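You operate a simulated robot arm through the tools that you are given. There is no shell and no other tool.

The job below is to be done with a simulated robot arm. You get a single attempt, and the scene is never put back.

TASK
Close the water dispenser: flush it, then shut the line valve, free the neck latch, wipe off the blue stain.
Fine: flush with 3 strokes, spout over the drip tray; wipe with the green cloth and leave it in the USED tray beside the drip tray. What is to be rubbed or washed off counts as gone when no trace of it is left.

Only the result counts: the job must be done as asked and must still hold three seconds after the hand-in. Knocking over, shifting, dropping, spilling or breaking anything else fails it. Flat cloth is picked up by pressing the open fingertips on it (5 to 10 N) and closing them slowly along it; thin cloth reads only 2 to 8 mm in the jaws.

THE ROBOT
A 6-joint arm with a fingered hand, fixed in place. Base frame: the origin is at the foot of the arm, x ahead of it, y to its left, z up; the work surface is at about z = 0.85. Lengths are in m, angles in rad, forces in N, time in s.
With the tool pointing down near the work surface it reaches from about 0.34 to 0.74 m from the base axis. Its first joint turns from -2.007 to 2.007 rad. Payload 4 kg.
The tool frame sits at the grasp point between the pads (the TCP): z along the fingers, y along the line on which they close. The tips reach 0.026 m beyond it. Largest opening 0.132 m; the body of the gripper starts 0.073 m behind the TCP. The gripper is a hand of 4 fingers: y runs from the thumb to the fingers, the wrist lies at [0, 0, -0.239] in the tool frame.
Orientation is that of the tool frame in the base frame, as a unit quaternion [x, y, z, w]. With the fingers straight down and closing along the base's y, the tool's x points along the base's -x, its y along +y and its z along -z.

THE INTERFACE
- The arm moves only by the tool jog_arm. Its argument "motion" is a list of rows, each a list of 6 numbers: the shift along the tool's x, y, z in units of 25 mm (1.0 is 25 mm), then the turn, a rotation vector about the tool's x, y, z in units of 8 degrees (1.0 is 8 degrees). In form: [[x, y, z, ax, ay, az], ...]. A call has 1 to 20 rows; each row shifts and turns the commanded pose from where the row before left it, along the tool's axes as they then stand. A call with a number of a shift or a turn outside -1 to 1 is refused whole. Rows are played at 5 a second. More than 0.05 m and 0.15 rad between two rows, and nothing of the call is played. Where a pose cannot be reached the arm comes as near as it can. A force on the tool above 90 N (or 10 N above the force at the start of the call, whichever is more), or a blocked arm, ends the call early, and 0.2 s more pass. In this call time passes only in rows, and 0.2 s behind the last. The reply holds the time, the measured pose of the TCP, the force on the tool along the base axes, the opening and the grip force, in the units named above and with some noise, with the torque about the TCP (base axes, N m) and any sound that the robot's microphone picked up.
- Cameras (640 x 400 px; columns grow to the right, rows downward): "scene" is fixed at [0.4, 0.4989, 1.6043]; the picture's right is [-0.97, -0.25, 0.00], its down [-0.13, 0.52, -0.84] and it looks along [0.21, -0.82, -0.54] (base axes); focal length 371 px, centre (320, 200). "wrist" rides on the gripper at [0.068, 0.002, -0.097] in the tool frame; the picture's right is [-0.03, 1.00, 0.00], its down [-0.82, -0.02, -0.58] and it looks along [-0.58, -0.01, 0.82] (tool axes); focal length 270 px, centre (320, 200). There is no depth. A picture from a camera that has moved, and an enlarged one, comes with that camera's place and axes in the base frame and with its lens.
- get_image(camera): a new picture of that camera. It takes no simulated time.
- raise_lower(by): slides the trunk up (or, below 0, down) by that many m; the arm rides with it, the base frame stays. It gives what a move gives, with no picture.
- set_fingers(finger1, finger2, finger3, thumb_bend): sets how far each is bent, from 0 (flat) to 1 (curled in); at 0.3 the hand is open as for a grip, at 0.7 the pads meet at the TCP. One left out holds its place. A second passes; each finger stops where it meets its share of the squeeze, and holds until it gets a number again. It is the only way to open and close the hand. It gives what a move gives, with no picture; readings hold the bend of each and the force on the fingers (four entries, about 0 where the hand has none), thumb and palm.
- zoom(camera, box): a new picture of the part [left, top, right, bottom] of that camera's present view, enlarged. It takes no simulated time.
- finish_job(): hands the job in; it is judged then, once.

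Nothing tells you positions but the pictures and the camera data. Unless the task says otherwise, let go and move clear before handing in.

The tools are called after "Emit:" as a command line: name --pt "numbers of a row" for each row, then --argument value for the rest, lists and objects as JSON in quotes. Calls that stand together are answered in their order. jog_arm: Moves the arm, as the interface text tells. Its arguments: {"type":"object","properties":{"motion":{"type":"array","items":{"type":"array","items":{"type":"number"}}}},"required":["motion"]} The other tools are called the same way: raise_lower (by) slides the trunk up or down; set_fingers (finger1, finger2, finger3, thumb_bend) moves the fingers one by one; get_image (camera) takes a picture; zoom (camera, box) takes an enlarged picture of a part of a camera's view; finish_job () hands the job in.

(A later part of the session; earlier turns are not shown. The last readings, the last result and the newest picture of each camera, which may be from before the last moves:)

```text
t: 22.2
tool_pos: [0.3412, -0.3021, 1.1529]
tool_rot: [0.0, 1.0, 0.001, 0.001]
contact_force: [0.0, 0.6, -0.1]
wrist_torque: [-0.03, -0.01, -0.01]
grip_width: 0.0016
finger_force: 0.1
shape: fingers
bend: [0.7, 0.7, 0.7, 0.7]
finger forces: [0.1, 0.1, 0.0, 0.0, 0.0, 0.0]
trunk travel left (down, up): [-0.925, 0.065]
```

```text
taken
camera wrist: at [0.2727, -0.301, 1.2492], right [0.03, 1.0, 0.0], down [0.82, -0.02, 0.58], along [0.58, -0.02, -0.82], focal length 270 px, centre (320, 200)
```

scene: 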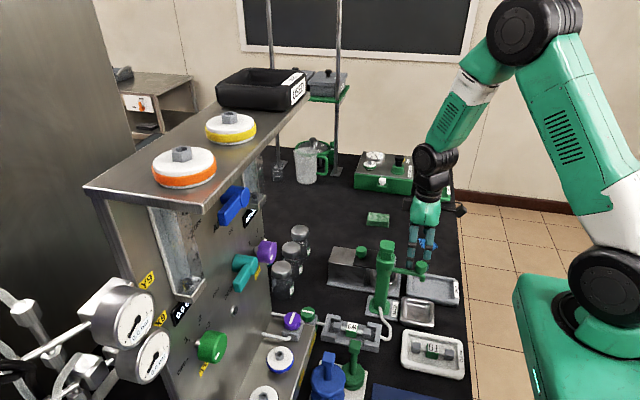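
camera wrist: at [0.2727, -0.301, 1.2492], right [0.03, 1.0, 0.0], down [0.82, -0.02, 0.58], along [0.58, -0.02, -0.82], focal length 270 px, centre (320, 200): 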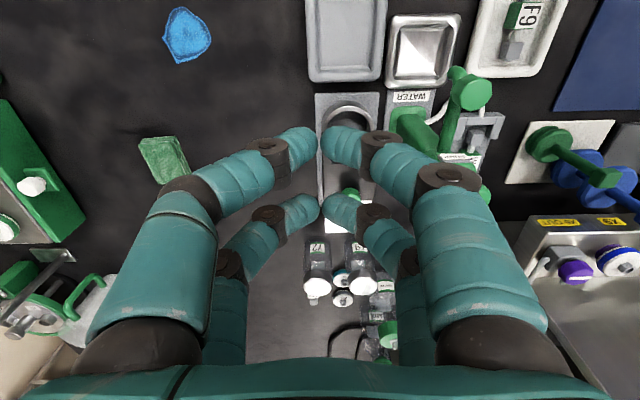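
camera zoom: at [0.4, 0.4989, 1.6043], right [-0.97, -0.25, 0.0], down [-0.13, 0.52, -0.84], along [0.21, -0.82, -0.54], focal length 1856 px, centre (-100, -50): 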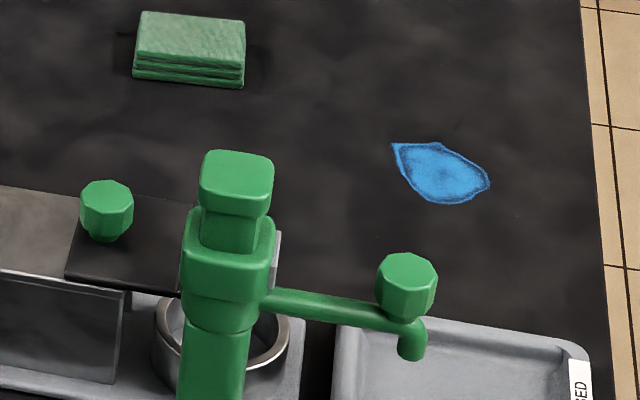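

Emit:
jog_arm --pt "-0.56 0.96 0 0 0 0" --pt "-0.56 0.96 0 0 0 0" --pt "-0.56 0.96 0 0 0 0" --pt "-0.56 0.96 0 0 0 0" --pt "-0.56 0.96 0 0 0 0"

Emit:
zoom --camera "scene" --box '[340, 190, 436, 250]'

Emit:
get_image --camera "wrist"

```text
t: 23.4
tool_pos: [0.4078, -0.1802, 1.1524]
tool_rot: [0.001, 1.0, -0.001, 0.0]
contact_force: [-0.6, 0.2, 0.2]
wrist_torque: [0.01, 0.01, -0.01]
grip_width: 0.0016
finger_force: 0.1
shape: fingers
bend: [0.7, 0.7, 0.7, 0.7]
finger forces: [0.1, 0.0, 0.0, 0.1, 0.1, 0.1]
trunk travel left (down, up): [-0.925, 0.065]
```

```text
6.67 times, centred on (388, 220) of scene
camera zoom: at [0.4, 0.4989, 1.6043], right [-0.97, -0.25, 0.0], down [-0.13, 0.52, -0.84], along [0.21, -0.82, -0.54], focal length 2475 px, centre (-133, 67)
```

zoom: 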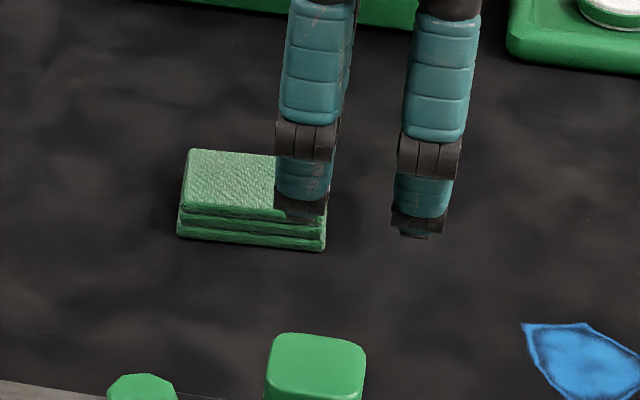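

```text
taken
camera wrist: at [0.3396, -0.1787, 1.248], right [0.03, 1.0, 0.0], down [0.82, -0.02, 0.58], along [0.58, -0.02, -0.82], focal length 270 px, centre (320, 200)
```

wrist: 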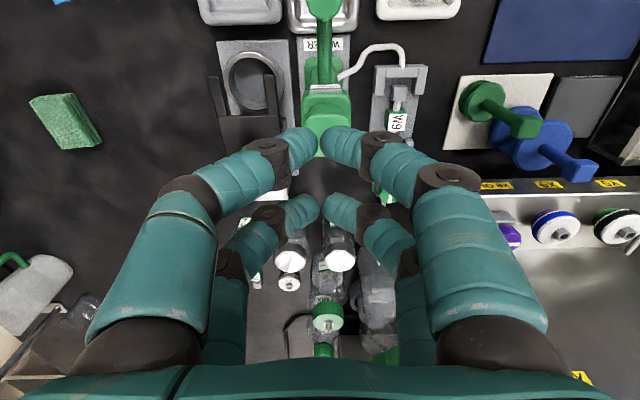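

Each digit pair would overlap the head by only a few mm. I'd rather press with one pair centred and the other curled away, so I'll find out which digit is which.

Emit:
set_fingers --finger1 1.0

Emit:
get_image --camera "wrist"

Emit:
set_fingers --finger2 1.0

Emit:
get_image --camera "wrist"

```text
t: 24.4
tool_pos: [0.4069, -0.1803, 1.1523]
tool_rot: [-0.001, 1.0, -0.001, 0.0]
contact_force: [-0.3, 0.1, 0.3]
wrist_torque: [-0.01, 0.0, 0.02]
grip_width: 0.0016
finger_force: 0.1
shape: fingers
bend: [0.79, 0.7, 0.7, 0.68]
finger forces: [0.0, 0.0, 0.0, 0.0, 0.0, 0.0]
trunk travel left (down, up): [-0.925, 0.065]
```

```text
taken
camera wrist: at [0.3391, -0.1795, 1.2481], right [0.03, 1.0, 0.0], down [0.82, -0.02, 0.58], along [0.58, -0.02, -0.82], focal length 270 px, centre (320, 200)
```

wrist: 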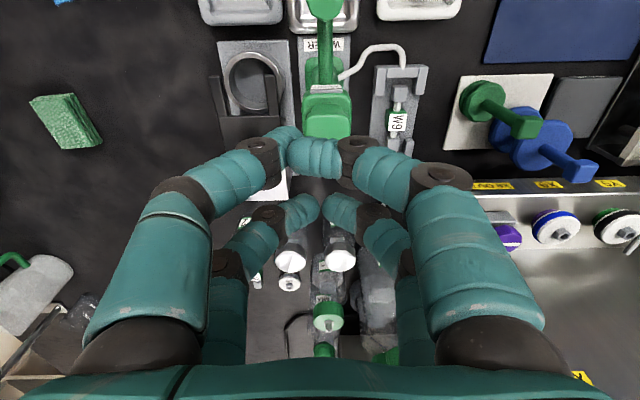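

```text
t: 25.4
tool_pos: [0.4073, -0.1808, 1.152]
tool_rot: [0.0, 1.0, 0.001, 0.001]
contact_force: [0.0, 0.0, 0.9]
wrist_torque: [-0.01, 0.0, 0.03]
grip_width: 0.0027
finger_force: 0.1
shape: fingers
bend: [0.8, 1.0, 0.69, 0.68]
finger forces: [0.0, 0.0, 0.1, 0.1, 0.1, 0.0]
trunk travel left (down, up): [-0.925, 0.065]
```

```text
taken
camera wrist: at [0.3392, -0.1795, 1.2481], right [0.03, 1.0, 0.0], down [0.82, -0.02, 0.58], along [0.58, -0.02, -0.82], focal length 270 px, centre (320, 200)
```

wrist: 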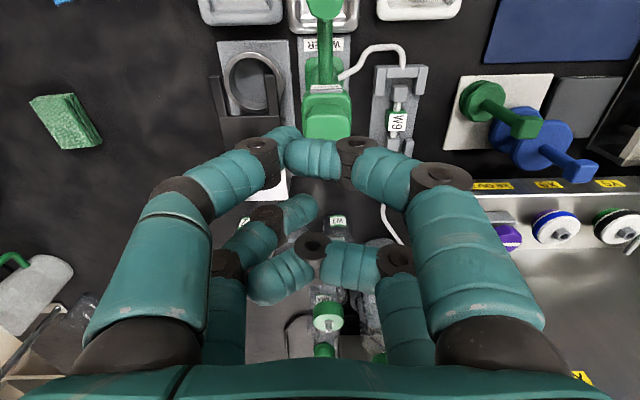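

finger1 and the thumb form the front pair (robot side), and finger2 and finger3 the rear pair. I'll keep the front pair pinched and curl the rear pair.

Emit:
set_fingers --finger1 0.7 --finger2 1.0 --finger3 1.0 --thumb_bend 0.7

Emit:
get_image --camera "wrist"

Emit:
zoom --camera "scene" --box '[340, 180, 452, 250]'

```text
t: 26.4
tool_pos: [0.4069, -0.1806, 1.1522]
tool_rot: [0.0, 1.0, 0.0, 0.0]
contact_force: [-0.1, -0.4, 0.2]
wrist_torque: [-0.05, -0.01, 0.0]
grip_width: 0.001
finger_force: 0.1
shape: fingers
bend: [0.7, 1.0, 0.87, 0.7]
finger forces: [0.0, 0.0, 0.1, 0.0, 0.0, 0.0]
trunk travel left (down, up): [-0.925, 0.065]
```

```text
taken
camera wrist: at [0.3392, -0.1795, 1.2481], right [0.03, 1.0, 0.0], down [0.82, -0.02, 0.58], along [0.58, -0.02, -0.82], focal length 270 px, centre (320, 200)
```

wrist: 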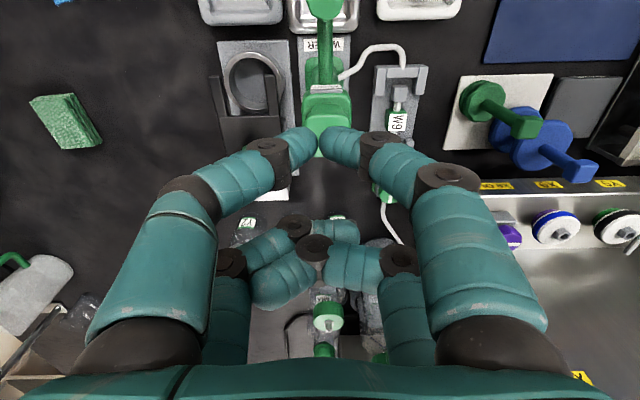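

```text
5.71 times, centred on (396, 215) of scene
camera zoom: at [0.4, 0.4989, 1.6043], right [-0.97, -0.25, 0.0], down [-0.13, 0.52, -0.84], along [0.21, -0.82, -0.54], focal length 2121 px, centre (-114, 114)
```

zoom: 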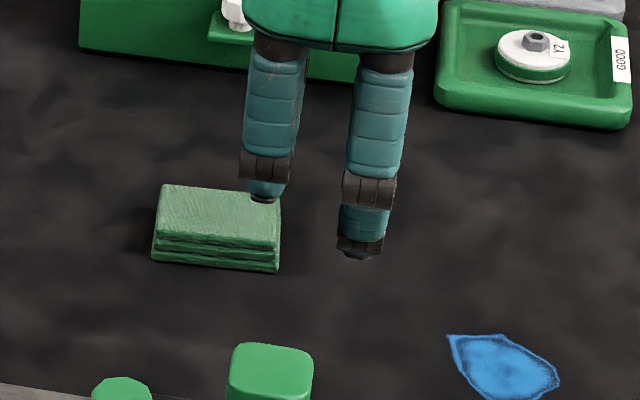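

The rear pair is now about 28 mm shorter. I'll centre the front pair over the head and lower toward contact.

Emit:
jog_arm --pt "-0.92 -0.06 0 0 0 0" --pt "0 0 0.6 0 0 0" --pt "0 0 0.6 0 0 0" --pt "0 0 0.4 0 0 0"

Emit:
get_image --camera "wrist"

Emit:
zoom --camera "scene" --box '[340, 200, 452, 270]'

```text
t: 27.4
tool_pos: [0.4329, -0.1819, 1.1117]
tool_rot: [0.0, 1.0, -0.001, 0.002]
contact_force: [0.1, 0.1, 0.4]
wrist_torque: [-0.02, 0.01, -0.02]
grip_width: 0.0011
finger_force: 0.0
shape: fingers
bend: [0.7, 1.0, 0.87, 0.7]
finger forces: [0.0, 0.0, 0.0, 0.1, 0.0, 0.0]
trunk travel left (down, up): [-0.925, 0.065]
```

```text
taken
camera wrist: at [0.3639, -0.1813, 1.2085], right [0.03, 1.0, 0.0], down [0.82, -0.02, 0.58], along [0.58, -0.02, -0.82], focal length 270 px, centre (320, 200)
```

wrist: 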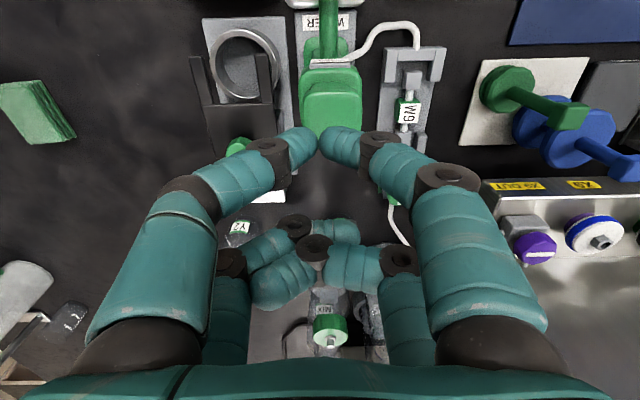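

```text
5.71 times, centred on (396, 235) of scene
camera zoom: at [0.4, 0.4989, 1.6043], right [-0.97, -0.25, 0.0], down [-0.13, 0.52, -0.84], along [0.21, -0.82, -0.54], focal length 2121 px, centre (-114, 0)
```

zoom: 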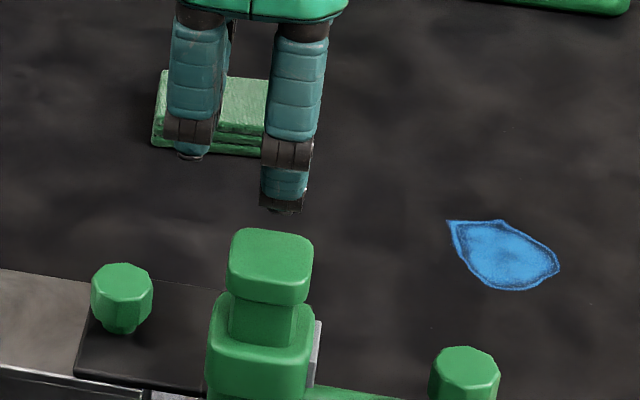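

Emit:
jog_arm --pt "0.12 0.05 0.2 0 0 0" --pt "0 0 0.2 0 0 0" --pt "0 0 0.2 0 0 0" --pt "0 0 0.2 0 0 0"

Emit:
zoom --camera "scene" --box '[340, 200, 452, 270]'

```text
t: 28.4
tool_pos: [0.429, -0.1839, 1.0917]
tool_rot: [0.0, 1.0, 0.0, 0.0]
contact_force: [0.5, -0.1, -0.2]
wrist_torque: [-0.02, 0.01, 0.03]
grip_width: 0.001
finger_force: 0.0
shape: fingers
bend: [0.7, 1.0, 0.87, 0.7]
finger forces: [0.1, 0.0, 0.0, 0.0, 0.1, 0.2]
trunk travel left (down, up): [-0.925, 0.065]
```

```text
5.71 times, centred on (396, 235) of scene
camera zoom: at [0.4, 0.4989, 1.6043], right [-0.97, -0.25, 0.0], down [-0.13, 0.52, -0.84], along [0.21, -0.82, -0.54], focal length 2121 px, centre (-114, 0)
```

zoom: 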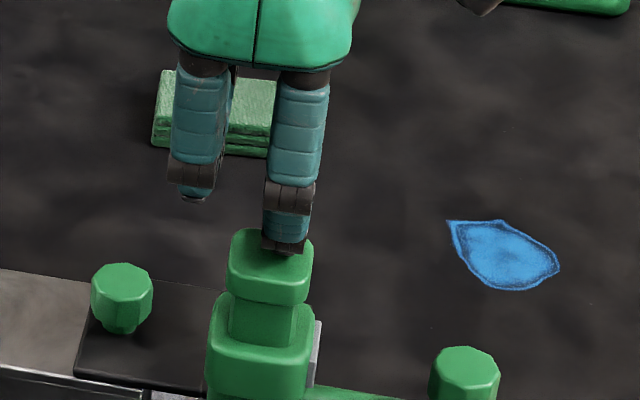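

Emit:
jog_arm --pt "0 0 0.2 0 0 0" --pt "0 0 0.2 0 0 0"

Emit:
zoom --camera "scene" --box '[340, 200, 452, 270]'

```text
t: 29.0
tool_pos: [0.4298, -0.1834, 1.0819]
tool_rot: [-0.001, 1.0, 0.0, 0.001]
contact_force: [0.7, -1.4, 3.4]
wrist_torque: [-0.06, 0.08, 0.01]
grip_width: 0.0008
finger_force: 1.4
shape: fingers
bend: [0.7, 1.0, 0.87, 0.7]
finger forces: [0.5, 0.0, 0.0, 0.0, 2.8, 0.0]
trunk travel left (down, up): [-0.925, 0.065]
```

```text
5.71 times, centred on (396, 235) of scene
camera zoom: at [0.4, 0.4989, 1.6043], right [-0.97, -0.25, 0.0], down [-0.13, 0.52, -0.84], along [0.21, -0.82, -0.54], focal length 2121 px, centre (-114, 0)
```

zoom: 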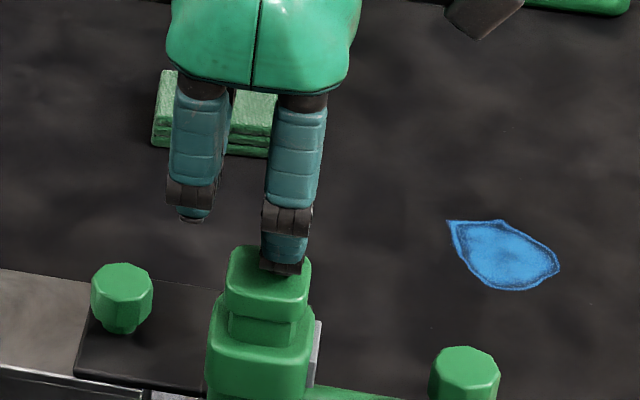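

The head is moving down under a light 3.4 N. Continuing to the bottom of the stroke.

Emit:
jog_arm --pt "0 0 0.2 0 0 0" --pt "0 0 0.2 0 0 0" --pt "0 0 0.15 0 0 0"

Emit:
zoom --camera "scene" --box '[340, 200, 452, 270]'

```text
t: 29.8
tool_pos: [0.4288, -0.1838, 1.0704]
tool_rot: [0.0, 1.0, -0.001, 0.002]
contact_force: [2.2, -2.5, 9.6]
wrist_torque: [-0.09, 0.13, 0.02]
grip_width: 0.0006
finger_force: 5.0
shape: fingers
bend: [0.7, 1.0, 0.87, 0.7]
finger forces: [2.2, 0.0, 0.0, 0.0, 7.8, 0.0]
trunk travel left (down, up): [-0.925, 0.065]
```

```text
5.71 times, centred on (396, 235) of scene
camera zoom: at [0.4, 0.4989, 1.6043], right [-0.97, -0.25, 0.0], down [-0.13, 0.52, -0.84], along [0.21, -0.82, -0.54], focal length 2121 px, centre (-114, 0)
```

zoom: 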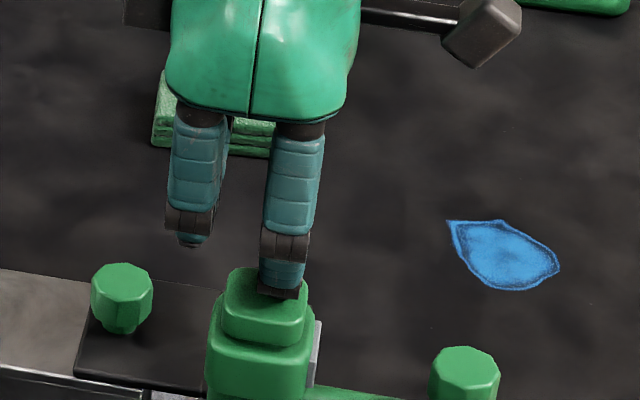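

Emit:
jog_arm --pt "0 0 0.15 0 0 0" --pt "0 0 0.15 0 0 0"

Emit:
zoom --camera "scene" --box '[340, 200, 452, 270]'

```text
t: 30.4
tool_pos: [0.4285, -0.1826, 1.0669]
tool_rot: [0.0, 1.0, -0.002, 0.005]
contact_force: [1.5, -7.9, 56.6]
wrist_torque: [-0.55, 1.06, 0.16]
grip_width: 0.0008
finger_force: 28.2
shape: fingers
bend: [0.72, 1.0, 0.87, 0.71]
finger forces: [15.5, 0.1, 0.0, 0.0, 40.8, 0.0]
trunk travel left (down, up): [-0.925, 0.065]
```

```text
5.71 times, centred on (396, 235) of scene
camera zoom: at [0.4, 0.4989, 1.6043], right [-0.97, -0.25, 0.0], down [-0.13, 0.52, -0.84], along [0.21, -0.82, -0.54], focal length 2121 px, centre (-114, 0)
```

zoom: 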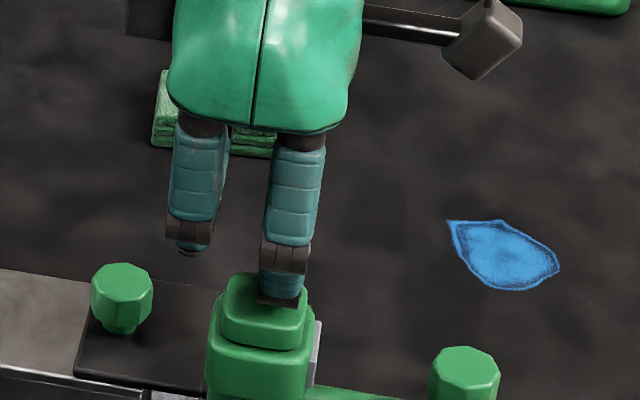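

Bottomed out at 57 N, which completes the first downstroke. Releasing fully and checking that the head returns.

Emit:
jog_arm --pt "0 0 -0.35 0 0 0" --pt "0 0 -0.35 0 0 0" --pt "0 0 -0.35 0 0 0" --pt "0 0 -0.35 0 0 0" --pt "0 0 -0.1 0 0 0"

Emit:
zoom --camera "scene" --box '[340, 210, 468, 290]'

Emit:
get_image --camera "wrist"

```text
t: 31.6
tool_pos: [0.4276, -0.1823, 1.0963]
tool_rot: [0.0, 1.0, 0.0, -0.001]
contact_force: [0.4, -0.4, -0.3]
wrist_torque: [-0.01, -0.04, 0.0]
grip_width: 0.0006
finger_force: 0.1
shape: fingers
bend: [0.7, 1.0, 0.87, 0.7]
finger forces: [0.0, 0.0, 0.0, 0.0, 0.1, 0.0]
trunk travel left (down, up): [-0.925, 0.065]
```

```text
5.00 times, centred on (404, 250) of scene
camera zoom: at [0.4, 0.4989, 1.6043], right [-0.97, -0.25, 0.0], down [-0.13, 0.52, -0.84], along [0.21, -0.82, -0.54], focal length 1856 px, centre (-100, -50)
```

zoom: 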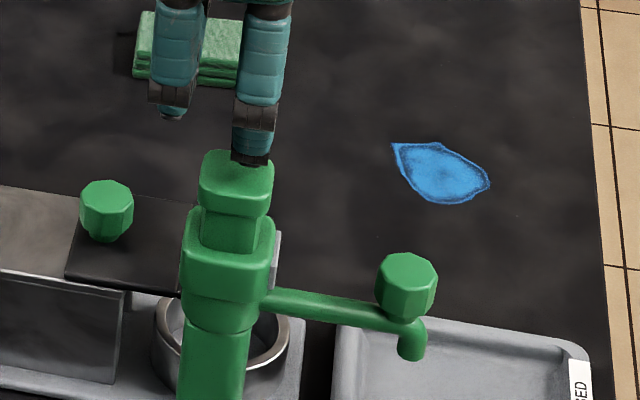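

```text
taken
camera wrist: at [0.3606, -0.18, 1.1936], right [0.03, 1.0, 0.0], down [0.82, -0.02, 0.58], along [0.58, -0.01, -0.82], focal length 270 px, centre (320, 200)
```

wrist: 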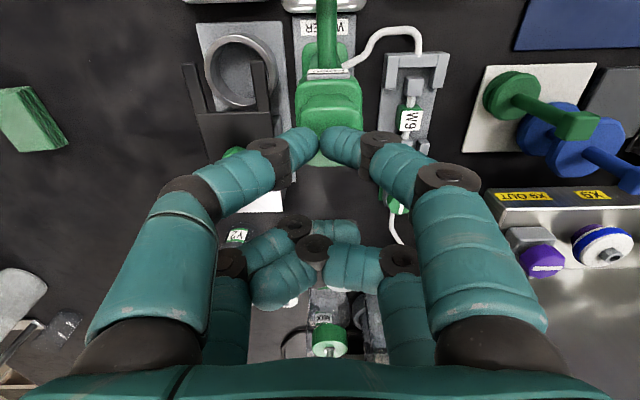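

The head came back to full height. Second stroke: down to the same depth, then fully up.

Emit:
jog_arm --pt "0 0 0.28 0 0 0" --pt "0 0 0.28 0 0 0" --pt "0 0 0.28 0 0 0" --pt "0 0 0.28 0 0 0" --pt "0 0 0.28 0 0 0"

Emit:
zoom --camera "scene" --box '[340, 210, 468, 290]'

```text
t: 32.8
tool_pos: [0.429, -0.1809, 1.0657]
tool_rot: [0.0, 1.0, -0.002, 0.005]
contact_force: [0.2, -4.7, 44.1]
wrist_torque: [-0.28, 0.86, 0.06]
grip_width: 0.0001
finger_force: 21.5
shape: fingers
bend: [0.72, 1.0, 0.87, 0.71]
finger forces: [14.6, 0.1, 0.1, 0.0, 29.6, 0.1]
trunk travel left (down, up): [-0.925, 0.065]
```

```text
5.00 times, centred on (404, 250) of scene
camera zoom: at [0.4, 0.4989, 1.6043], right [-0.97, -0.25, 0.0], down [-0.13, 0.52, -0.84], along [0.21, -0.82, -0.54], focal length 1856 px, centre (-100, -50)
```

zoom: 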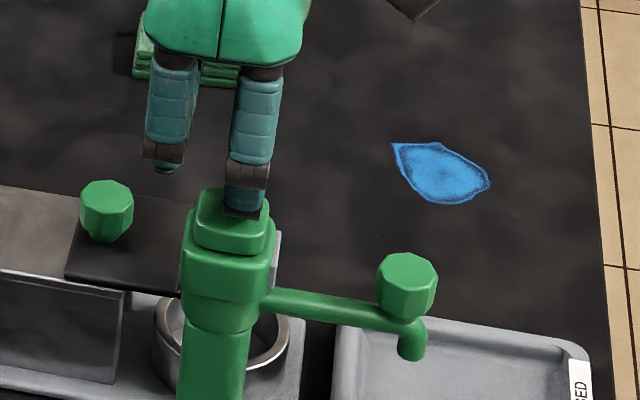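

Emit:
jog_arm --pt "0 0 -0.35 0 0 0" --pt "0 0 -0.35 0 0 0" --pt "0 0 -0.35 0 0 0" --pt "0 0 -0.35 0 0 0" --pt "0 0 -0.05 0 0 0"

Emit:
zoom --camera "scene" --box '[340, 210, 468, 290]'

Emit:
zoom --camera "scene" --box '[380, 260, 476, 340]'

```text
t: 34.0
tool_pos: [0.429, -0.1829, 1.0988]
tool_rot: [0.0, 1.0, 0.0, 0.0]
contact_force: [0.2, -0.5, -0.5]
wrist_torque: [0.03, 0.04, -0.01]
grip_width: 0.0007
finger_force: 0.0
shape: fingers
bend: [0.7, 1.0, 0.87, 0.7]
finger forces: [0.1, 0.0, 0.0, 0.0, 0.0, 0.1]
trunk travel left (down, up): [-0.925, 0.065]
```

```text
5.00 times, centred on (404, 250) of scene
camera zoom: at [0.4, 0.4989, 1.6043], right [-0.97, -0.25, 0.0], down [-0.13, 0.52, -0.84], along [0.21, -0.82, -0.54], focal length 1856 px, centre (-100, -50)
```

zoom: 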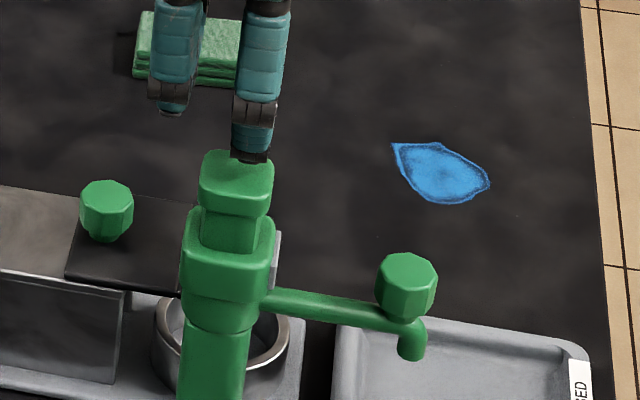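

```text
5.00 times, centred on (428, 300) of scene
camera zoom: at [0.4, 0.4989, 1.6043], right [-0.97, -0.25, 0.0], down [-0.13, 0.52, -0.84], along [0.21, -0.82, -0.54], focal length 1856 px, centre (-220, -300)
```

zoom: 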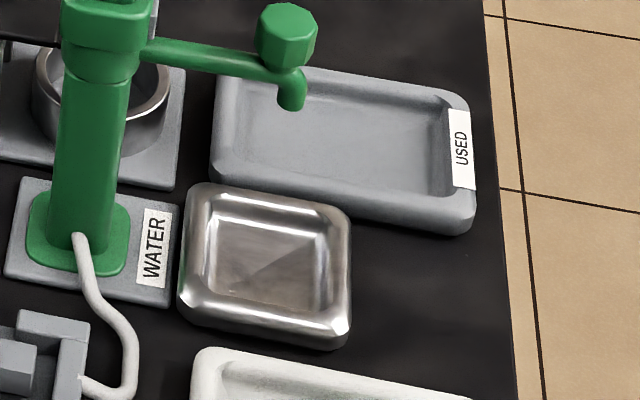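

The spout sits above the centre of the drip tray. Third stroke.

Emit:
jog_arm --pt "0 0 0.29 0 0 0" --pt "0 0 0.29 0 0 0" --pt "0 0 0.29 0 0 0" --pt "0 0 0.29 0 0 0" --pt "0 0 0.28 0 0 0"

Emit:
zoom --camera "scene" --box '[340, 210, 468, 290]'

```text
t: 35.2
tool_pos: [0.4292, -0.182, 1.0662]
tool_rot: [0.0, 1.0, -0.003, 0.004]
contact_force: [2.1, -3.4, 40.5]
wrist_torque: [-0.25, 0.77, 0.03]
grip_width: 0.0001
finger_force: 20.8
shape: fingers
bend: [0.72, 1.0, 0.87, 0.71]
finger forces: [14.3, 0.1, 0.0, 0.0, 26.6, 0.0]
trunk travel left (down, up): [-0.925, 0.065]
```

```text
5.00 times, centred on (404, 250) of scene
camera zoom: at [0.4, 0.4989, 1.6043], right [-0.97, -0.25, 0.0], down [-0.13, 0.52, -0.84], along [0.21, -0.82, -0.54], focal length 1856 px, centre (-100, -50)
```

zoom: 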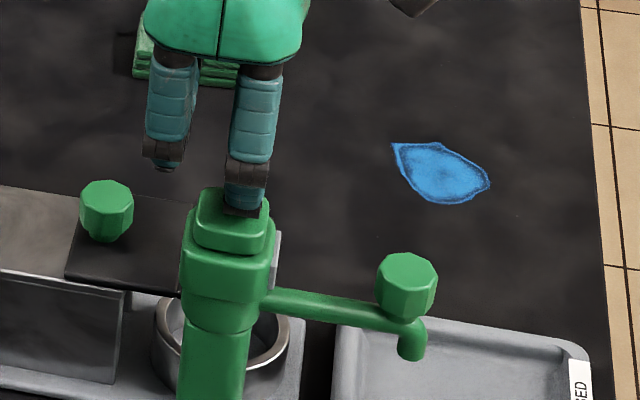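

Third stroke bottomed out at 40 N. Releasing fully, then I'll move up and over to look at the line valve near (0.575, -0.077, 0.907), which sits close to the steel ledge.

Emit:
jog_arm --pt "0 0 -0.35 0 0 0" --pt "0 0 -0.35 0 0 0" --pt "0 0 -0.35 0 0 0" --pt "0 0 -0.6 0 0 0" --pt "0 0 -1 0 0 0" --pt "0 0 -1 0 0 0" --pt "0 0 -1 0 0 0" --pt "0 0 -1 0 0 0"

Emit:
set_fingers --finger1 0.3 --finger2 0.3 --finger3 0.3 --thumb_bend 0.3

Emit:
get_image --camera "wrist"

Emit:
get_image --camera "scene"

```text
t: 37.0
tool_pos: [0.4288, -0.1846, 1.2041]
tool_rot: [0.002, 1.0, 0.001, 0.0]
contact_force: [0.6, 0.7, -0.8]
wrist_torque: [0.01, -0.02, 0.01]
grip_width: 0.0008
finger_force: 0.1
shape: fingers
bend: [0.7, 1.0, 0.87, 0.7]
finger forces: [0.1, 0.0, 0.0, 0.0, 0.0, 0.0]
trunk travel left (down, up): [-0.925, 0.065]
```

```text
t: 38.0
tool_pos: [0.4303, -0.1855, 1.2044]
tool_rot: [0.0, 1.0, 0.0, 0.0]
contact_force: [0.1, 1.0, 0.0]
wrist_torque: [0.04, -0.01, 0.0]
grip_width: 0.1325
finger_force: 0.0
shape: fingers
bend: [0.3, 0.3, 0.3, 0.3]
finger forces: [0.0, 0.0, 0.0, 0.0, 0.0, 0.0]
trunk travel left (down, up): [-0.925, 0.065]
```

```text
taken
camera wrist: at [0.3614, -0.1837, 1.2999], right [0.03, 1.0, 0.0], down [0.82, -0.02, 0.58], along [0.58, -0.02, -0.82], focal length 270 px, centre (320, 200)
```

wrist: 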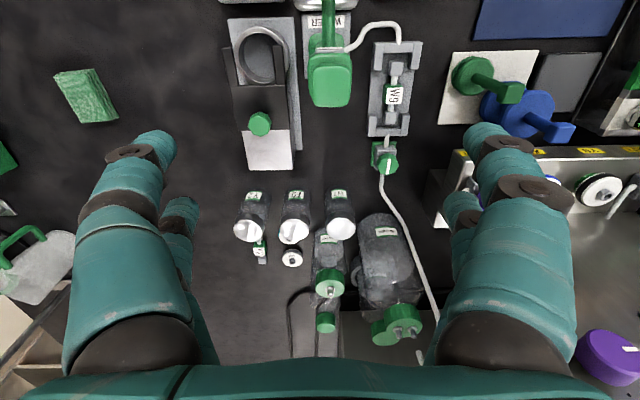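

```text
taken
```

scene: 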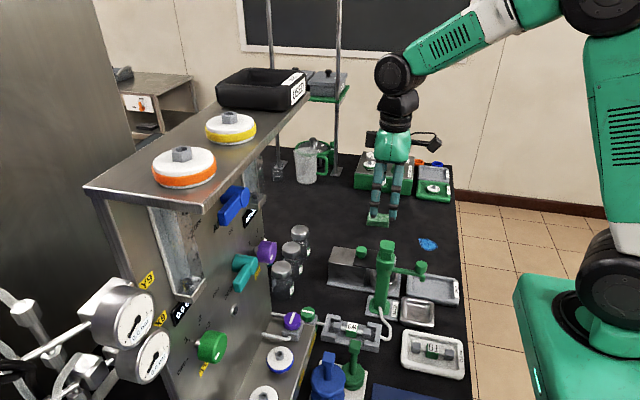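

Emit:
jog_arm --pt "-0.56 0.86 0.2 0 0 0" --pt "-0.56 0.86 0.2 0 0 0" --pt "-0.56 0.86 0.2 0 0 0" --pt "-0.56 0.86 0.2 0 0 0" --pt "-0.56 0.86 0.2 0 0 0"

Emit:
get_image --camera "wrist"

Emit:
zoom --camera "wrist" --box '[220, 100, 460, 250]'

```text
t: 39.2
tool_pos: [0.4983, -0.0749, 1.1831]
tool_rot: [-0.001, 1.0, 0.0, 0.001]
contact_force: [0.2, 0.7, 0.4]
wrist_torque: [0.01, 0.01, -0.03]
grip_width: 0.1327
finger_force: 0.0
shape: fingers
bend: [0.3, 0.3, 0.3, 0.3]
finger forces: [0.0, 0.0, 0.0, 0.0, 0.0, 0.0]
trunk travel left (down, up): [-0.925, 0.065]
```

```text
taken
camera wrist: at [0.4305, -0.0733, 1.2793], right [0.03, 1.0, 0.0], down [0.82, -0.02, 0.58], along [0.58, -0.02, -0.82], focal length 270 px, centre (320, 200)
```

wrist: 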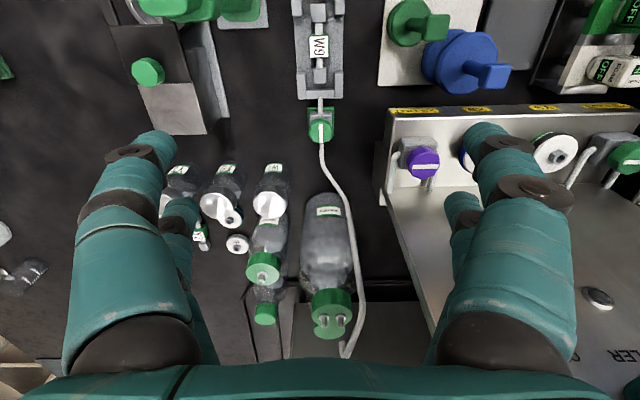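

```text
2.67 times, centred on (340, 175) of wrist
camera zoom: at [0.4305, -0.0733, 1.2793], right [0.03, 1.0, 0.0], down [0.82, -0.02, 0.58], along [0.58, -0.02, -0.82], focal length 721 px, centre (267, 267)
```

zoom: 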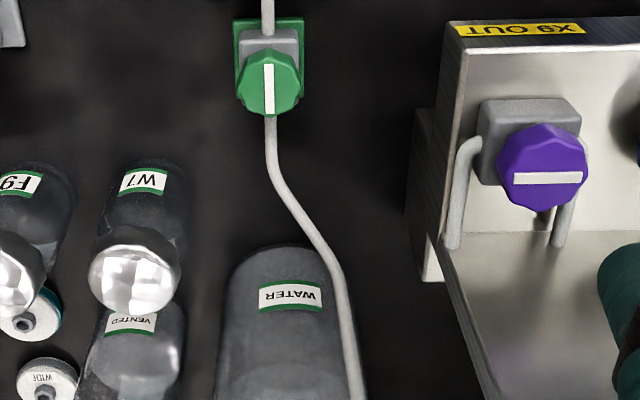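

The valve knob is confirmed at (0.576, -0.0775) with its top at z≈0.907. The ledge side face is at y≈0.001 and its top at z≈0.963. I'll yaw to +45°, part-close the fingers and check the shape before going down.

Emit:
jog_arm --pt "0 0 0 0 0 -0.94" --pt "0 0 0 0 0 -0.94" --pt "0 0 0 0 0 -0.94" --pt "0 0 0 0 0 -0.94" --pt "0 0 0 0 0 -0.94" --pt "0 0 0 0 0 -0.94"

Emit:
set_fingers --finger1 0.54 --finger2 0.54 --finger3 0.54 --thumb_bend 0.54

Emit:
get_image --camera "wrist"

Emit:
get_image --camera "scene"

```text
t: 40.6
tool_pos: [0.4978, -0.0732, 1.1813]
tool_rot: [-0.384, 0.923, 0.0, -0.001]
contact_force: [-0.2, 0.0, 0.2]
wrist_torque: [-0.01, 0.0, 0.01]
grip_width: 0.1326
finger_force: 0.0
shape: fingers
bend: [0.3, 0.3, 0.3, 0.3]
finger forces: [0.0, 0.0, 0.0, 0.0, 0.0, 0.0]
trunk travel left (down, up): [-0.925, 0.065]
```

```text
t: 41.6
tool_pos: [0.4978, -0.0741, 1.1803]
tool_rot: [-0.383, 0.924, 0.0, 0.0]
contact_force: [-0.5, 0.5, 0.0]
wrist_torque: [0.0, -0.02, -0.03]
grip_width: 0.0529
finger_force: 0.1
shape: fingers
bend: [0.54, 0.54, 0.54, 0.54]
finger forces: [0.0, 0.1, 0.0, 0.0, 0.0, 0.0]
trunk travel left (down, up): [-0.925, 0.065]
```

```text
taken
camera wrist: at [0.4494, -0.1216, 1.2764], right [-0.69, 0.72, 0.0], down [0.59, 0.56, 0.58], along [0.42, 0.4, -0.82], focal length 270 px, centre (320, 200)
```

wrist: 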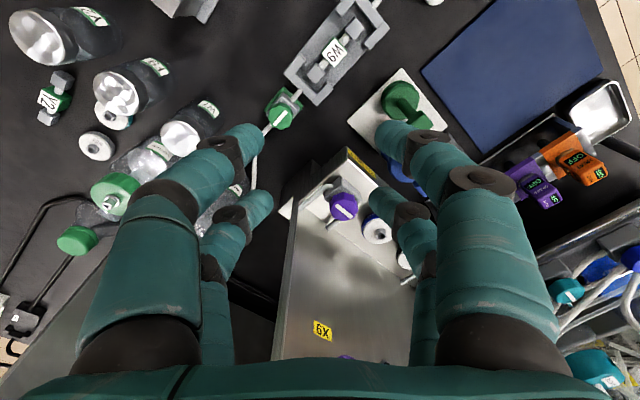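

```text
taken
```

scene: 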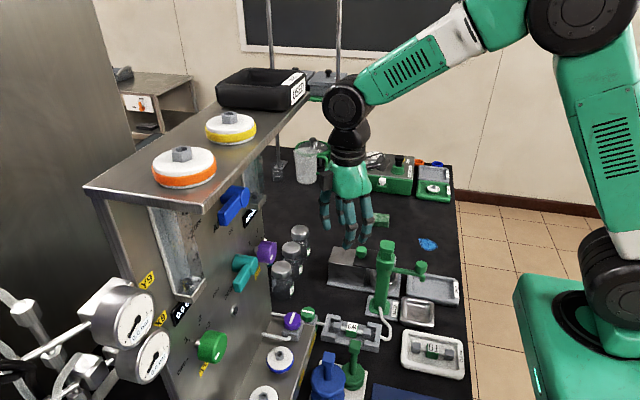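

Grip width is 0.053 and the shelf edge is near x≈0.635 at z≈1.33. I'll descend first at x≈0.52, then move forward over the valve at low height.

Emit:
jog_arm --pt "-0.57 -0.57 0 0 0 0" --pt "0 0 0.95 0 0 0" --pt "0 0 0.95 0 0 0" --pt "0 0 0.95 0 0 0" --pt "0 0 0.95 0 0 0" --pt "0 0 0.95 0 0 0" --pt "0 0 0.95 0 0 0" --pt "0 0 0.95 0 0 0" --pt "0 0 0.95 0 0 0"

Emit:
get_image --camera "wrist"

Emit:
get_image --camera "scene"

```text
t: 43.6
tool_pos: [0.5205, -0.0721, 0.9884]
tool_rot: [-0.384, 0.923, 0.0, 0.0]
contact_force: [0.1, -0.2, 0.0]
wrist_torque: [0.01, -0.02, 0.01]
grip_width: 0.053
finger_force: 0.0
shape: fingers
bend: [0.54, 0.54, 0.54, 0.54]
finger forces: [0.0, 0.0, 0.0, 0.0, 0.0, 0.0]
trunk travel left (down, up): [-0.925, 0.065]
```

```text
taken
camera wrist: at [0.4704, -0.121, 1.0853], right [-0.69, 0.72, 0.0], down [0.59, 0.56, 0.58], along [0.42, 0.4, -0.82], focal length 270 px, centre (320, 200)
```

wrist: 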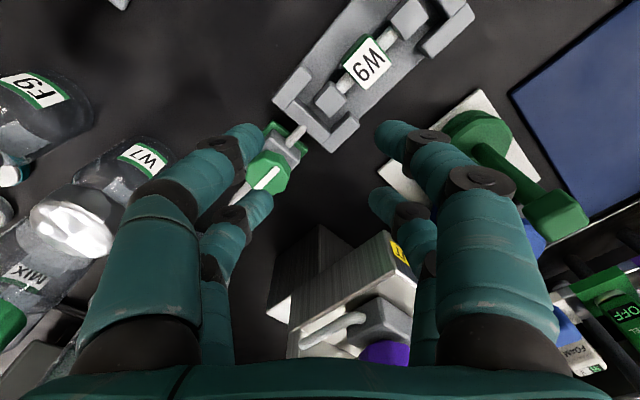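

```text
taken
```

scene: 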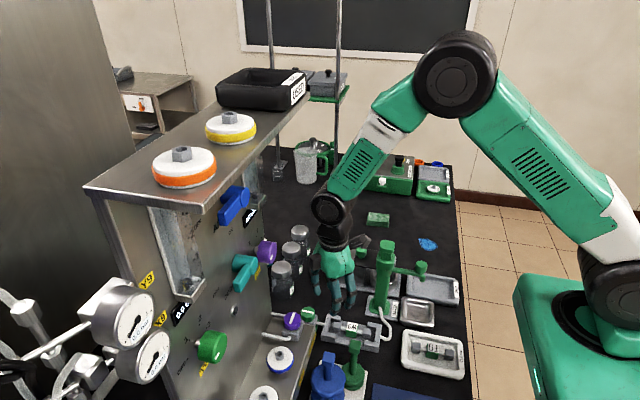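

Emit:
jog_arm --pt "-0.665 -0.85 0 0 0 0" --pt "-0.665 -0.85 0 0 0 0"

Emit:
get_image --camera "wrist"

Emit:
zoom --camera "scene" --box '[240, 200, 400, 340]'

```text
t: 44.2
tool_pos: [0.5725, -0.0831, 0.9901]
tool_rot: [-0.384, 0.923, 0.0, 0.0]
contact_force: [0.4, 0.4, 0.2]
wrist_torque: [0.04, -0.01, -0.01]
grip_width: 0.0529
finger_force: 0.0
shape: fingers
bend: [0.54, 0.54, 0.54, 0.54]
finger forces: [0.0, 0.0, 0.0, 0.1, 0.0, 0.1]
trunk travel left (down, up): [-0.925, 0.065]
```

```text
taken
camera wrist: at [0.5245, -0.13, 1.0867], right [-0.69, 0.72, 0.0], down [0.59, 0.56, 0.58], along [0.42, 0.4, -0.82], focal length 270 px, centre (320, 200)
```

wrist: 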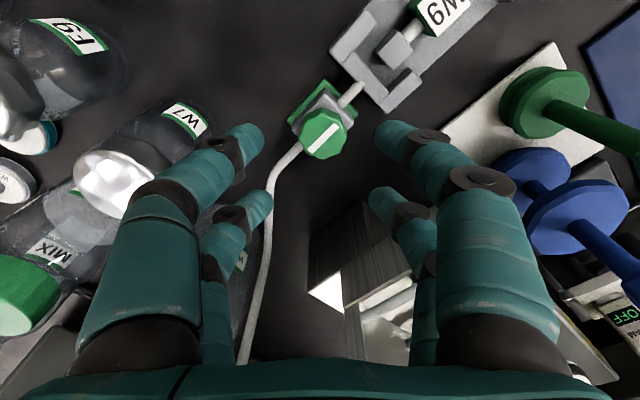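

```text
2.86 times, centred on (320, 270) of scene
camera zoom: at [0.4, 0.4989, 1.6043], right [-0.97, -0.25, 0.0], down [-0.13, 0.52, -0.84], along [0.21, -0.82, -0.54], focal length 1061 px, centre (320, 0)
```

zoom: 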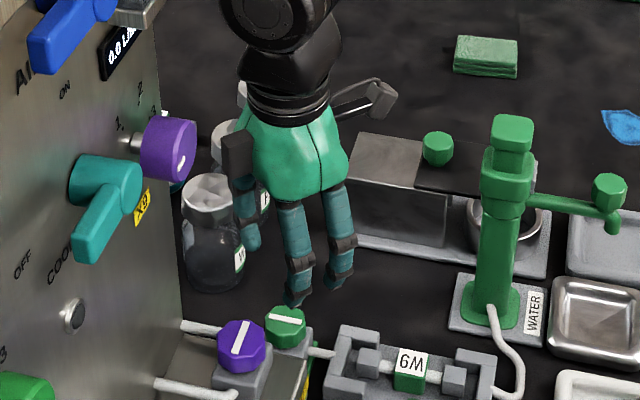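

Emit:
jog_arm --pt "-0.195 0.05 0.7 0 0 0" --pt "0 0 0.7 0 0 0" --pt "0 0 0.7 0 0 0" --pt "0 0 0.5 0 0 0"

Emit:
get_image --camera "wrist"

Emit:
zoom --camera "scene" --box '[250, 260, 370, 340]'

```text
t: 45.2
tool_pos: [0.5748, -0.0758, 0.9253]
tool_rot: [-0.383, 0.924, 0.0, 0.0]
contact_force: [0.0, -0.4, -0.7]
wrist_torque: [-0.01, 0.03, -0.03]
grip_width: 0.0528
finger_force: 0.0
shape: fingers
bend: [0.54, 0.54, 0.54, 0.54]
finger forces: [0.1, 0.0, 0.0, 0.0, 0.0, 0.0]
trunk travel left (down, up): [-0.925, 0.065]
```

```text
taken
camera wrist: at [0.526, -0.1244, 1.0208], right [-0.69, 0.72, 0.0], down [0.59, 0.56, 0.58], along [0.42, 0.4, -0.82], focal length 270 px, centre (320, 200)
```

wrist: 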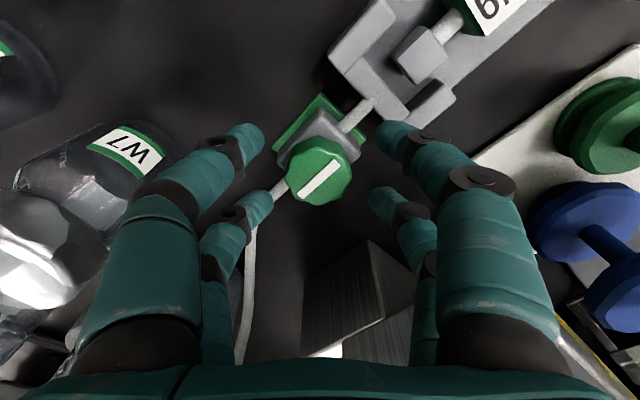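

```text
5.00 times, centred on (310, 300) of scene
camera zoom: at [0.4, 0.4989, 1.6043], right [-0.97, -0.25, 0.0], down [-0.13, 0.52, -0.84], along [0.21, -0.82, -0.54], focal length 1856 px, centre (370, -300)
```

zoom: 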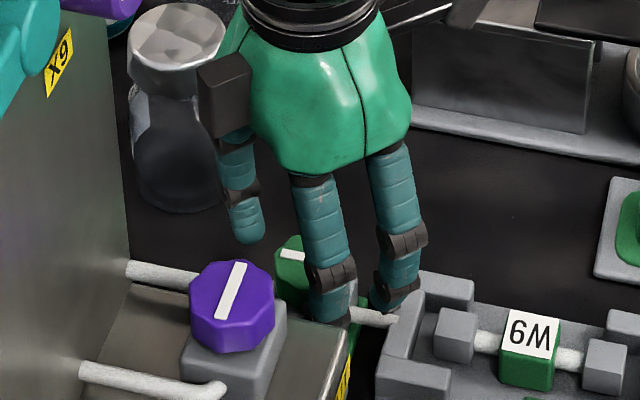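

Emit:
jog_arm --pt "0.1 -0.05 0.3 0 0 0" --pt "0 0 0.25 0 0 0"

Emit:
set_fingers --finger1 0.66 --finger2 0.66 --finger3 0.66 --thumb_bend 0.66

Emit:
get_image --camera "wrist"

Emit:
zoom --camera "scene" --box '[250, 260, 370, 340]'

```text
t: 45.8
tool_pos: [0.5741, -0.08, 0.9112]
tool_rot: [-0.383, 0.924, 0.0, 0.0]
contact_force: [-1.0, 0.1, 0.2]
wrist_torque: [-0.01, -0.02, 0.05]
grip_width: 0.0528
finger_force: 0.0
shape: fingers
bend: [0.54, 0.54, 0.54, 0.54]
finger forces: [0.0, 0.0, 0.0, 0.1, 0.0, 0.0]
trunk travel left (down, up): [-0.925, 0.065]
```

```text
t: 46.8
tool_pos: [0.5735, -0.0797, 0.9114]
tool_rot: [-0.384, 0.923, 0.001, 0.0]
contact_force: [1.4, 0.2, -0.4]
wrist_torque: [-0.05, -0.01, -0.02]
grip_width: 0.0141
finger_force: 1.9
shape: fingers
bend: [0.66, 0.63, 0.63, 0.66]
finger forces: [0.0, 1.7, 2.1, 0.0, 0.0, 0.1]
trunk travel left (down, up): [-0.925, 0.065]
```

```text
taken
camera wrist: at [0.5246, -0.1273, 1.0073], right [-0.69, 0.72, 0.0], down [0.59, 0.56, 0.58], along [0.42, 0.4, -0.82], focal length 270 px, centre (320, 200)
```

wrist: 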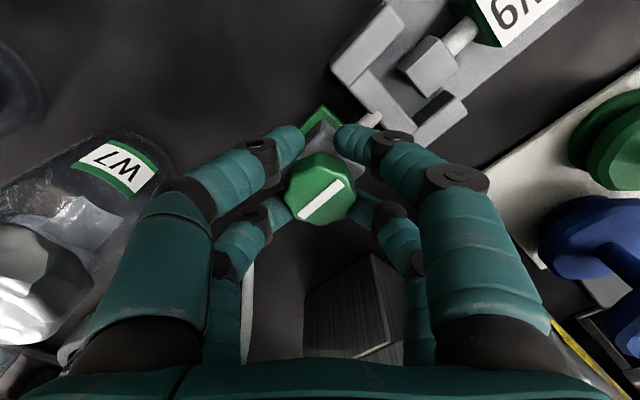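

```text
5.00 times, centred on (310, 300) of scene
camera zoom: at [0.4, 0.4989, 1.6043], right [-0.97, -0.25, 0.0], down [-0.13, 0.52, -0.84], along [0.21, -0.82, -0.54], focal length 1856 px, centre (370, -300)
```

zoom: 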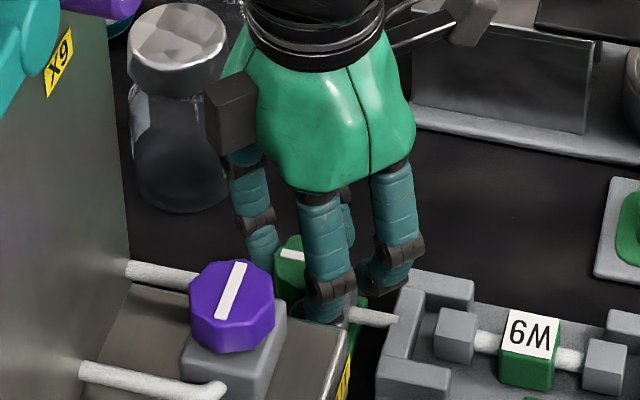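

Only the rear digit pair is touching, so the knob sits a bit further toward -x_tool. I'll open slightly, shift about 8 mm and grip again.

Emit:
set_fingers --finger1 0.57 --finger2 0.57 --finger3 0.57 --thumb_bend 0.57

Emit:
jog_arm --pt "-0.3 0 0.1 0 0 0"

Emit:
set_fingers --finger1 0.68 --finger2 0.68 --finger3 0.68 --thumb_bend 0.68

Emit:
get_image --camera "wrist"

```text
t: 47.8
tool_pos: [0.574, -0.0795, 0.9102]
tool_rot: [-0.384, 0.924, -0.001, 0.0]
contact_force: [-0.1, -0.4, 0.8]
wrist_torque: [0.01, 0.02, 0.01]
grip_width: 0.0453
finger_force: 0.1
shape: fingers
bend: [0.56, 0.56, 0.56, 0.56]
finger forces: [0.0, 0.0, 0.1, 0.1, 0.0, 0.1]
trunk travel left (down, up): [-0.925, 0.065]
```

```text
t: 48.2
tool_pos: [0.5803, -0.074, 0.9088]
tool_rot: [-0.383, 0.924, -0.001, 0.0]
contact_force: [0.2, -1.0, -0.3]
wrist_torque: [-0.01, -0.02, 0.0]
grip_width: 0.0452
finger_force: 0.1
shape: fingers
bend: [0.56, 0.56, 0.56, 0.56]
finger forces: [0.0, 0.0, 0.0, 0.0, 0.1, 0.0]
trunk travel left (down, up): [-0.925, 0.065]
```

```text
t: 49.2
tool_pos: [0.5796, -0.076, 0.9086]
tool_rot: [-0.384, 0.924, 0.0, 0.0]
contact_force: [0.2, -0.5, 0.3]
wrist_torque: [0.0, 0.02, 0.01]
grip_width: 0.0161
finger_force: 4.1
shape: fingers
bend: [0.65, 0.67, 0.66, 0.67]
finger forces: [2.8, 0.7, 1.5, 0.0, 2.4, 0.0]
trunk travel left (down, up): [-0.925, 0.065]
```

```text
taken
camera wrist: at [0.5301, -0.1226, 1.0047], right [-0.69, 0.72, 0.0], down [0.59, 0.56, 0.58], along [0.42, 0.4, -0.82], focal length 270 px, centre (320, 200)
```

wrist: 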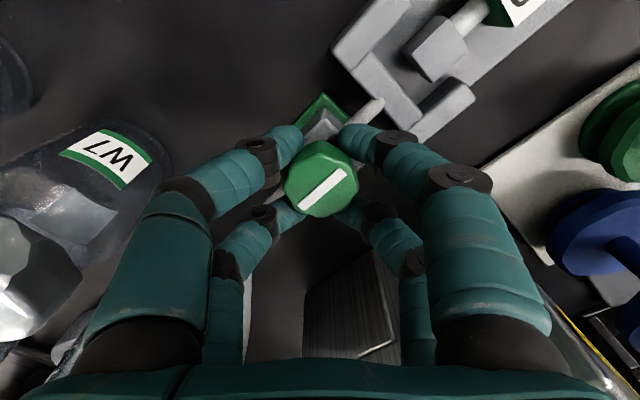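

All four digits now hold the knob. Turning clockwise (as seen from above) a little as a test.

Emit:
jog_arm --pt "0 0 0 0 0 0.5" --pt "0 0 0 0 0 0.5" --pt "0 0 0 0 0 0.5"

Emit:
get_image --camera "wrist"

```text
t: 50.0
tool_pos: [0.5798, -0.0731, 0.9079]
tool_rot: [-0.285, 0.959, 0.0, 0.0]
contact_force: [-2.9, -3.3, 2.5]
wrist_torque: [-0.06, 0.14, 0.28]
grip_width: 0.0169
finger_force: 12.3
shape: fingers
bend: [0.64, 0.67, 0.66, 0.67]
finger forces: [12.2, 0.3, 8.5, 0.0, 2.4, 0.1]
trunk travel left (down, up): [-0.925, 0.065]
```

```text
taken
camera wrist: at [0.521, -0.1105, 1.0043], right [-0.52, 0.85, 0.0], down [0.7, 0.43, 0.58], along [0.49, 0.3, -0.82], focal length 270 px, centre (320, 200)
```

wrist: 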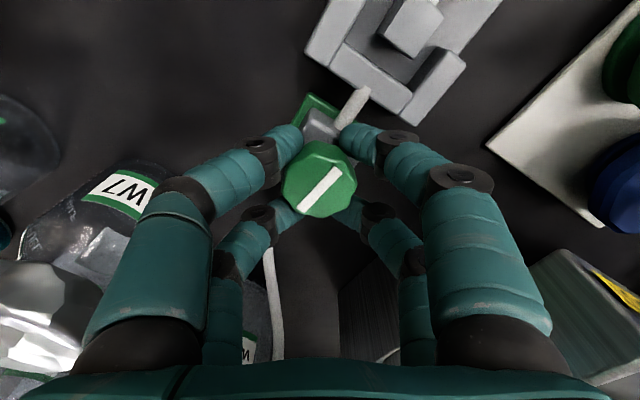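

The knob did not follow (torque 0.28 N·m, digits slipping round it), so it probably turns the other way. Reversing.

Emit:
jog_arm --pt "0 0 0 0 0 -0.5" --pt "0 0 0 0 0 -0.5" --pt "0 0 0 0 0 -0.5" --pt "0 0 0 0 0 -0.5" --pt "0 0 0 0 0 -0.5"

Emit:
get_image --camera "wrist"

```text
t: 51.2
tool_pos: [0.5798, -0.0746, 0.9082]
tool_rot: [-0.446, 0.895, 0.0, 0.001]
contact_force: [-3.1, -4.0, -2.3]
wrist_torque: [-0.07, 0.05, -0.17]
grip_width: 0.0138
finger_force: 7.4
shape: fingers
bend: [0.65, 0.68, 0.66, 0.67]
finger forces: [2.2, 3.0, 1.6, 0.0, 8.0, 0.2]
trunk travel left (down, up): [-0.925, 0.065]
```

```text
taken
camera wrist: at [0.5372, -0.1285, 1.0044], right [-0.78, 0.62, 0.0], down [0.51, 0.64, 0.58], along [0.36, 0.45, -0.82], focal length 270 px, centre (320, 200)
```

wrist: 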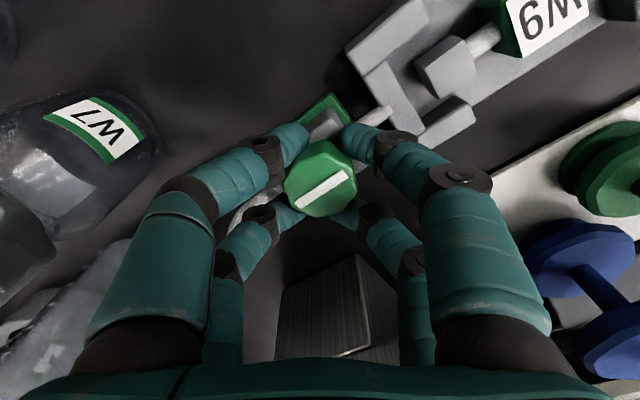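

The pointer has not moved either way, so the grip is just slipping. I'll open slightly, centre better on the knob axis (0.576, -0.0775), and squeeze much harder.

Emit:
set_fingers --finger1 0.6 --finger2 0.6 --finger3 0.6 --thumb_bend 0.6

Emit:
jog_arm --pt "0.14 0 0.15 0 0 0"

Emit:
set_fingers --finger1 0.85 --finger2 0.85 --finger3 0.85 --thumb_bend 0.85

Emit:
get_image --camera "wrist"

```text
t: 52.2
tool_pos: [0.579, -0.074, 0.9093]
tool_rot: [-0.447, 0.895, 0.0, -0.001]
contact_force: [-1.1, 0.1, -0.3]
wrist_torque: [0.03, -0.04, 0.01]
grip_width: 0.0318
finger_force: 0.1
shape: fingers
bend: [0.6, 0.6, 0.6, 0.6]
finger forces: [0.1, 0.0, 0.0, 0.1, 0.1, 0.0]
trunk travel left (down, up): [-0.925, 0.065]
```

```text
t: 52.6
tool_pos: [0.5764, -0.0763, 0.9048]
tool_rot: [-0.446, 0.895, 0.0, 0.0]
contact_force: [-0.4, -0.3, -0.7]
wrist_torque: [0.02, -0.02, 0.01]
grip_width: 0.0318
finger_force: 0.1
shape: fingers
bend: [0.6, 0.6, 0.6, 0.6]
finger forces: [0.1, 0.0, 0.0, 0.1, 0.0, 0.0]
trunk travel left (down, up): [-0.925, 0.065]
```

```text
t: 53.6
tool_pos: [0.577, -0.0759, 0.9035]
tool_rot: [-0.447, 0.895, 0.0, 0.0]
contact_force: [1.4, 2.1, -0.6]
wrist_torque: [0.11, -0.09, -0.11]
grip_width: 0.0
finger_force: 20.5
shape: fingers
bend: [0.69, 0.67, 0.68, 0.8]
finger forces: [10.8, 12.4, 7.7, 0.0, 11.2, 0.0]
trunk travel left (down, up): [-0.925, 0.065]
```

```text
taken
camera wrist: at [0.5355, -0.1308, 1.0007], right [-0.78, 0.62, 0.0], down [0.51, 0.64, 0.58], along [0.36, 0.45, -0.82], focal length 270 px, centre (320, 200)
```

wrist: 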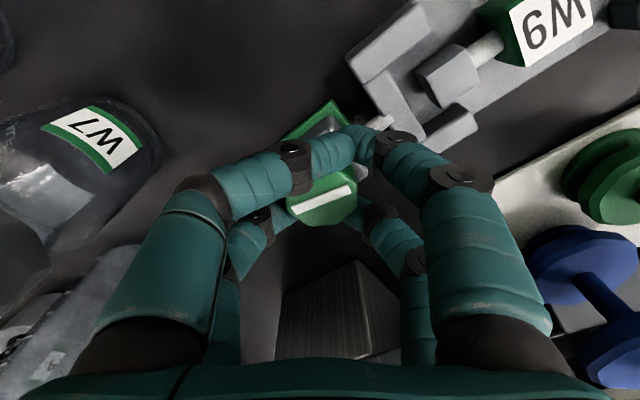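

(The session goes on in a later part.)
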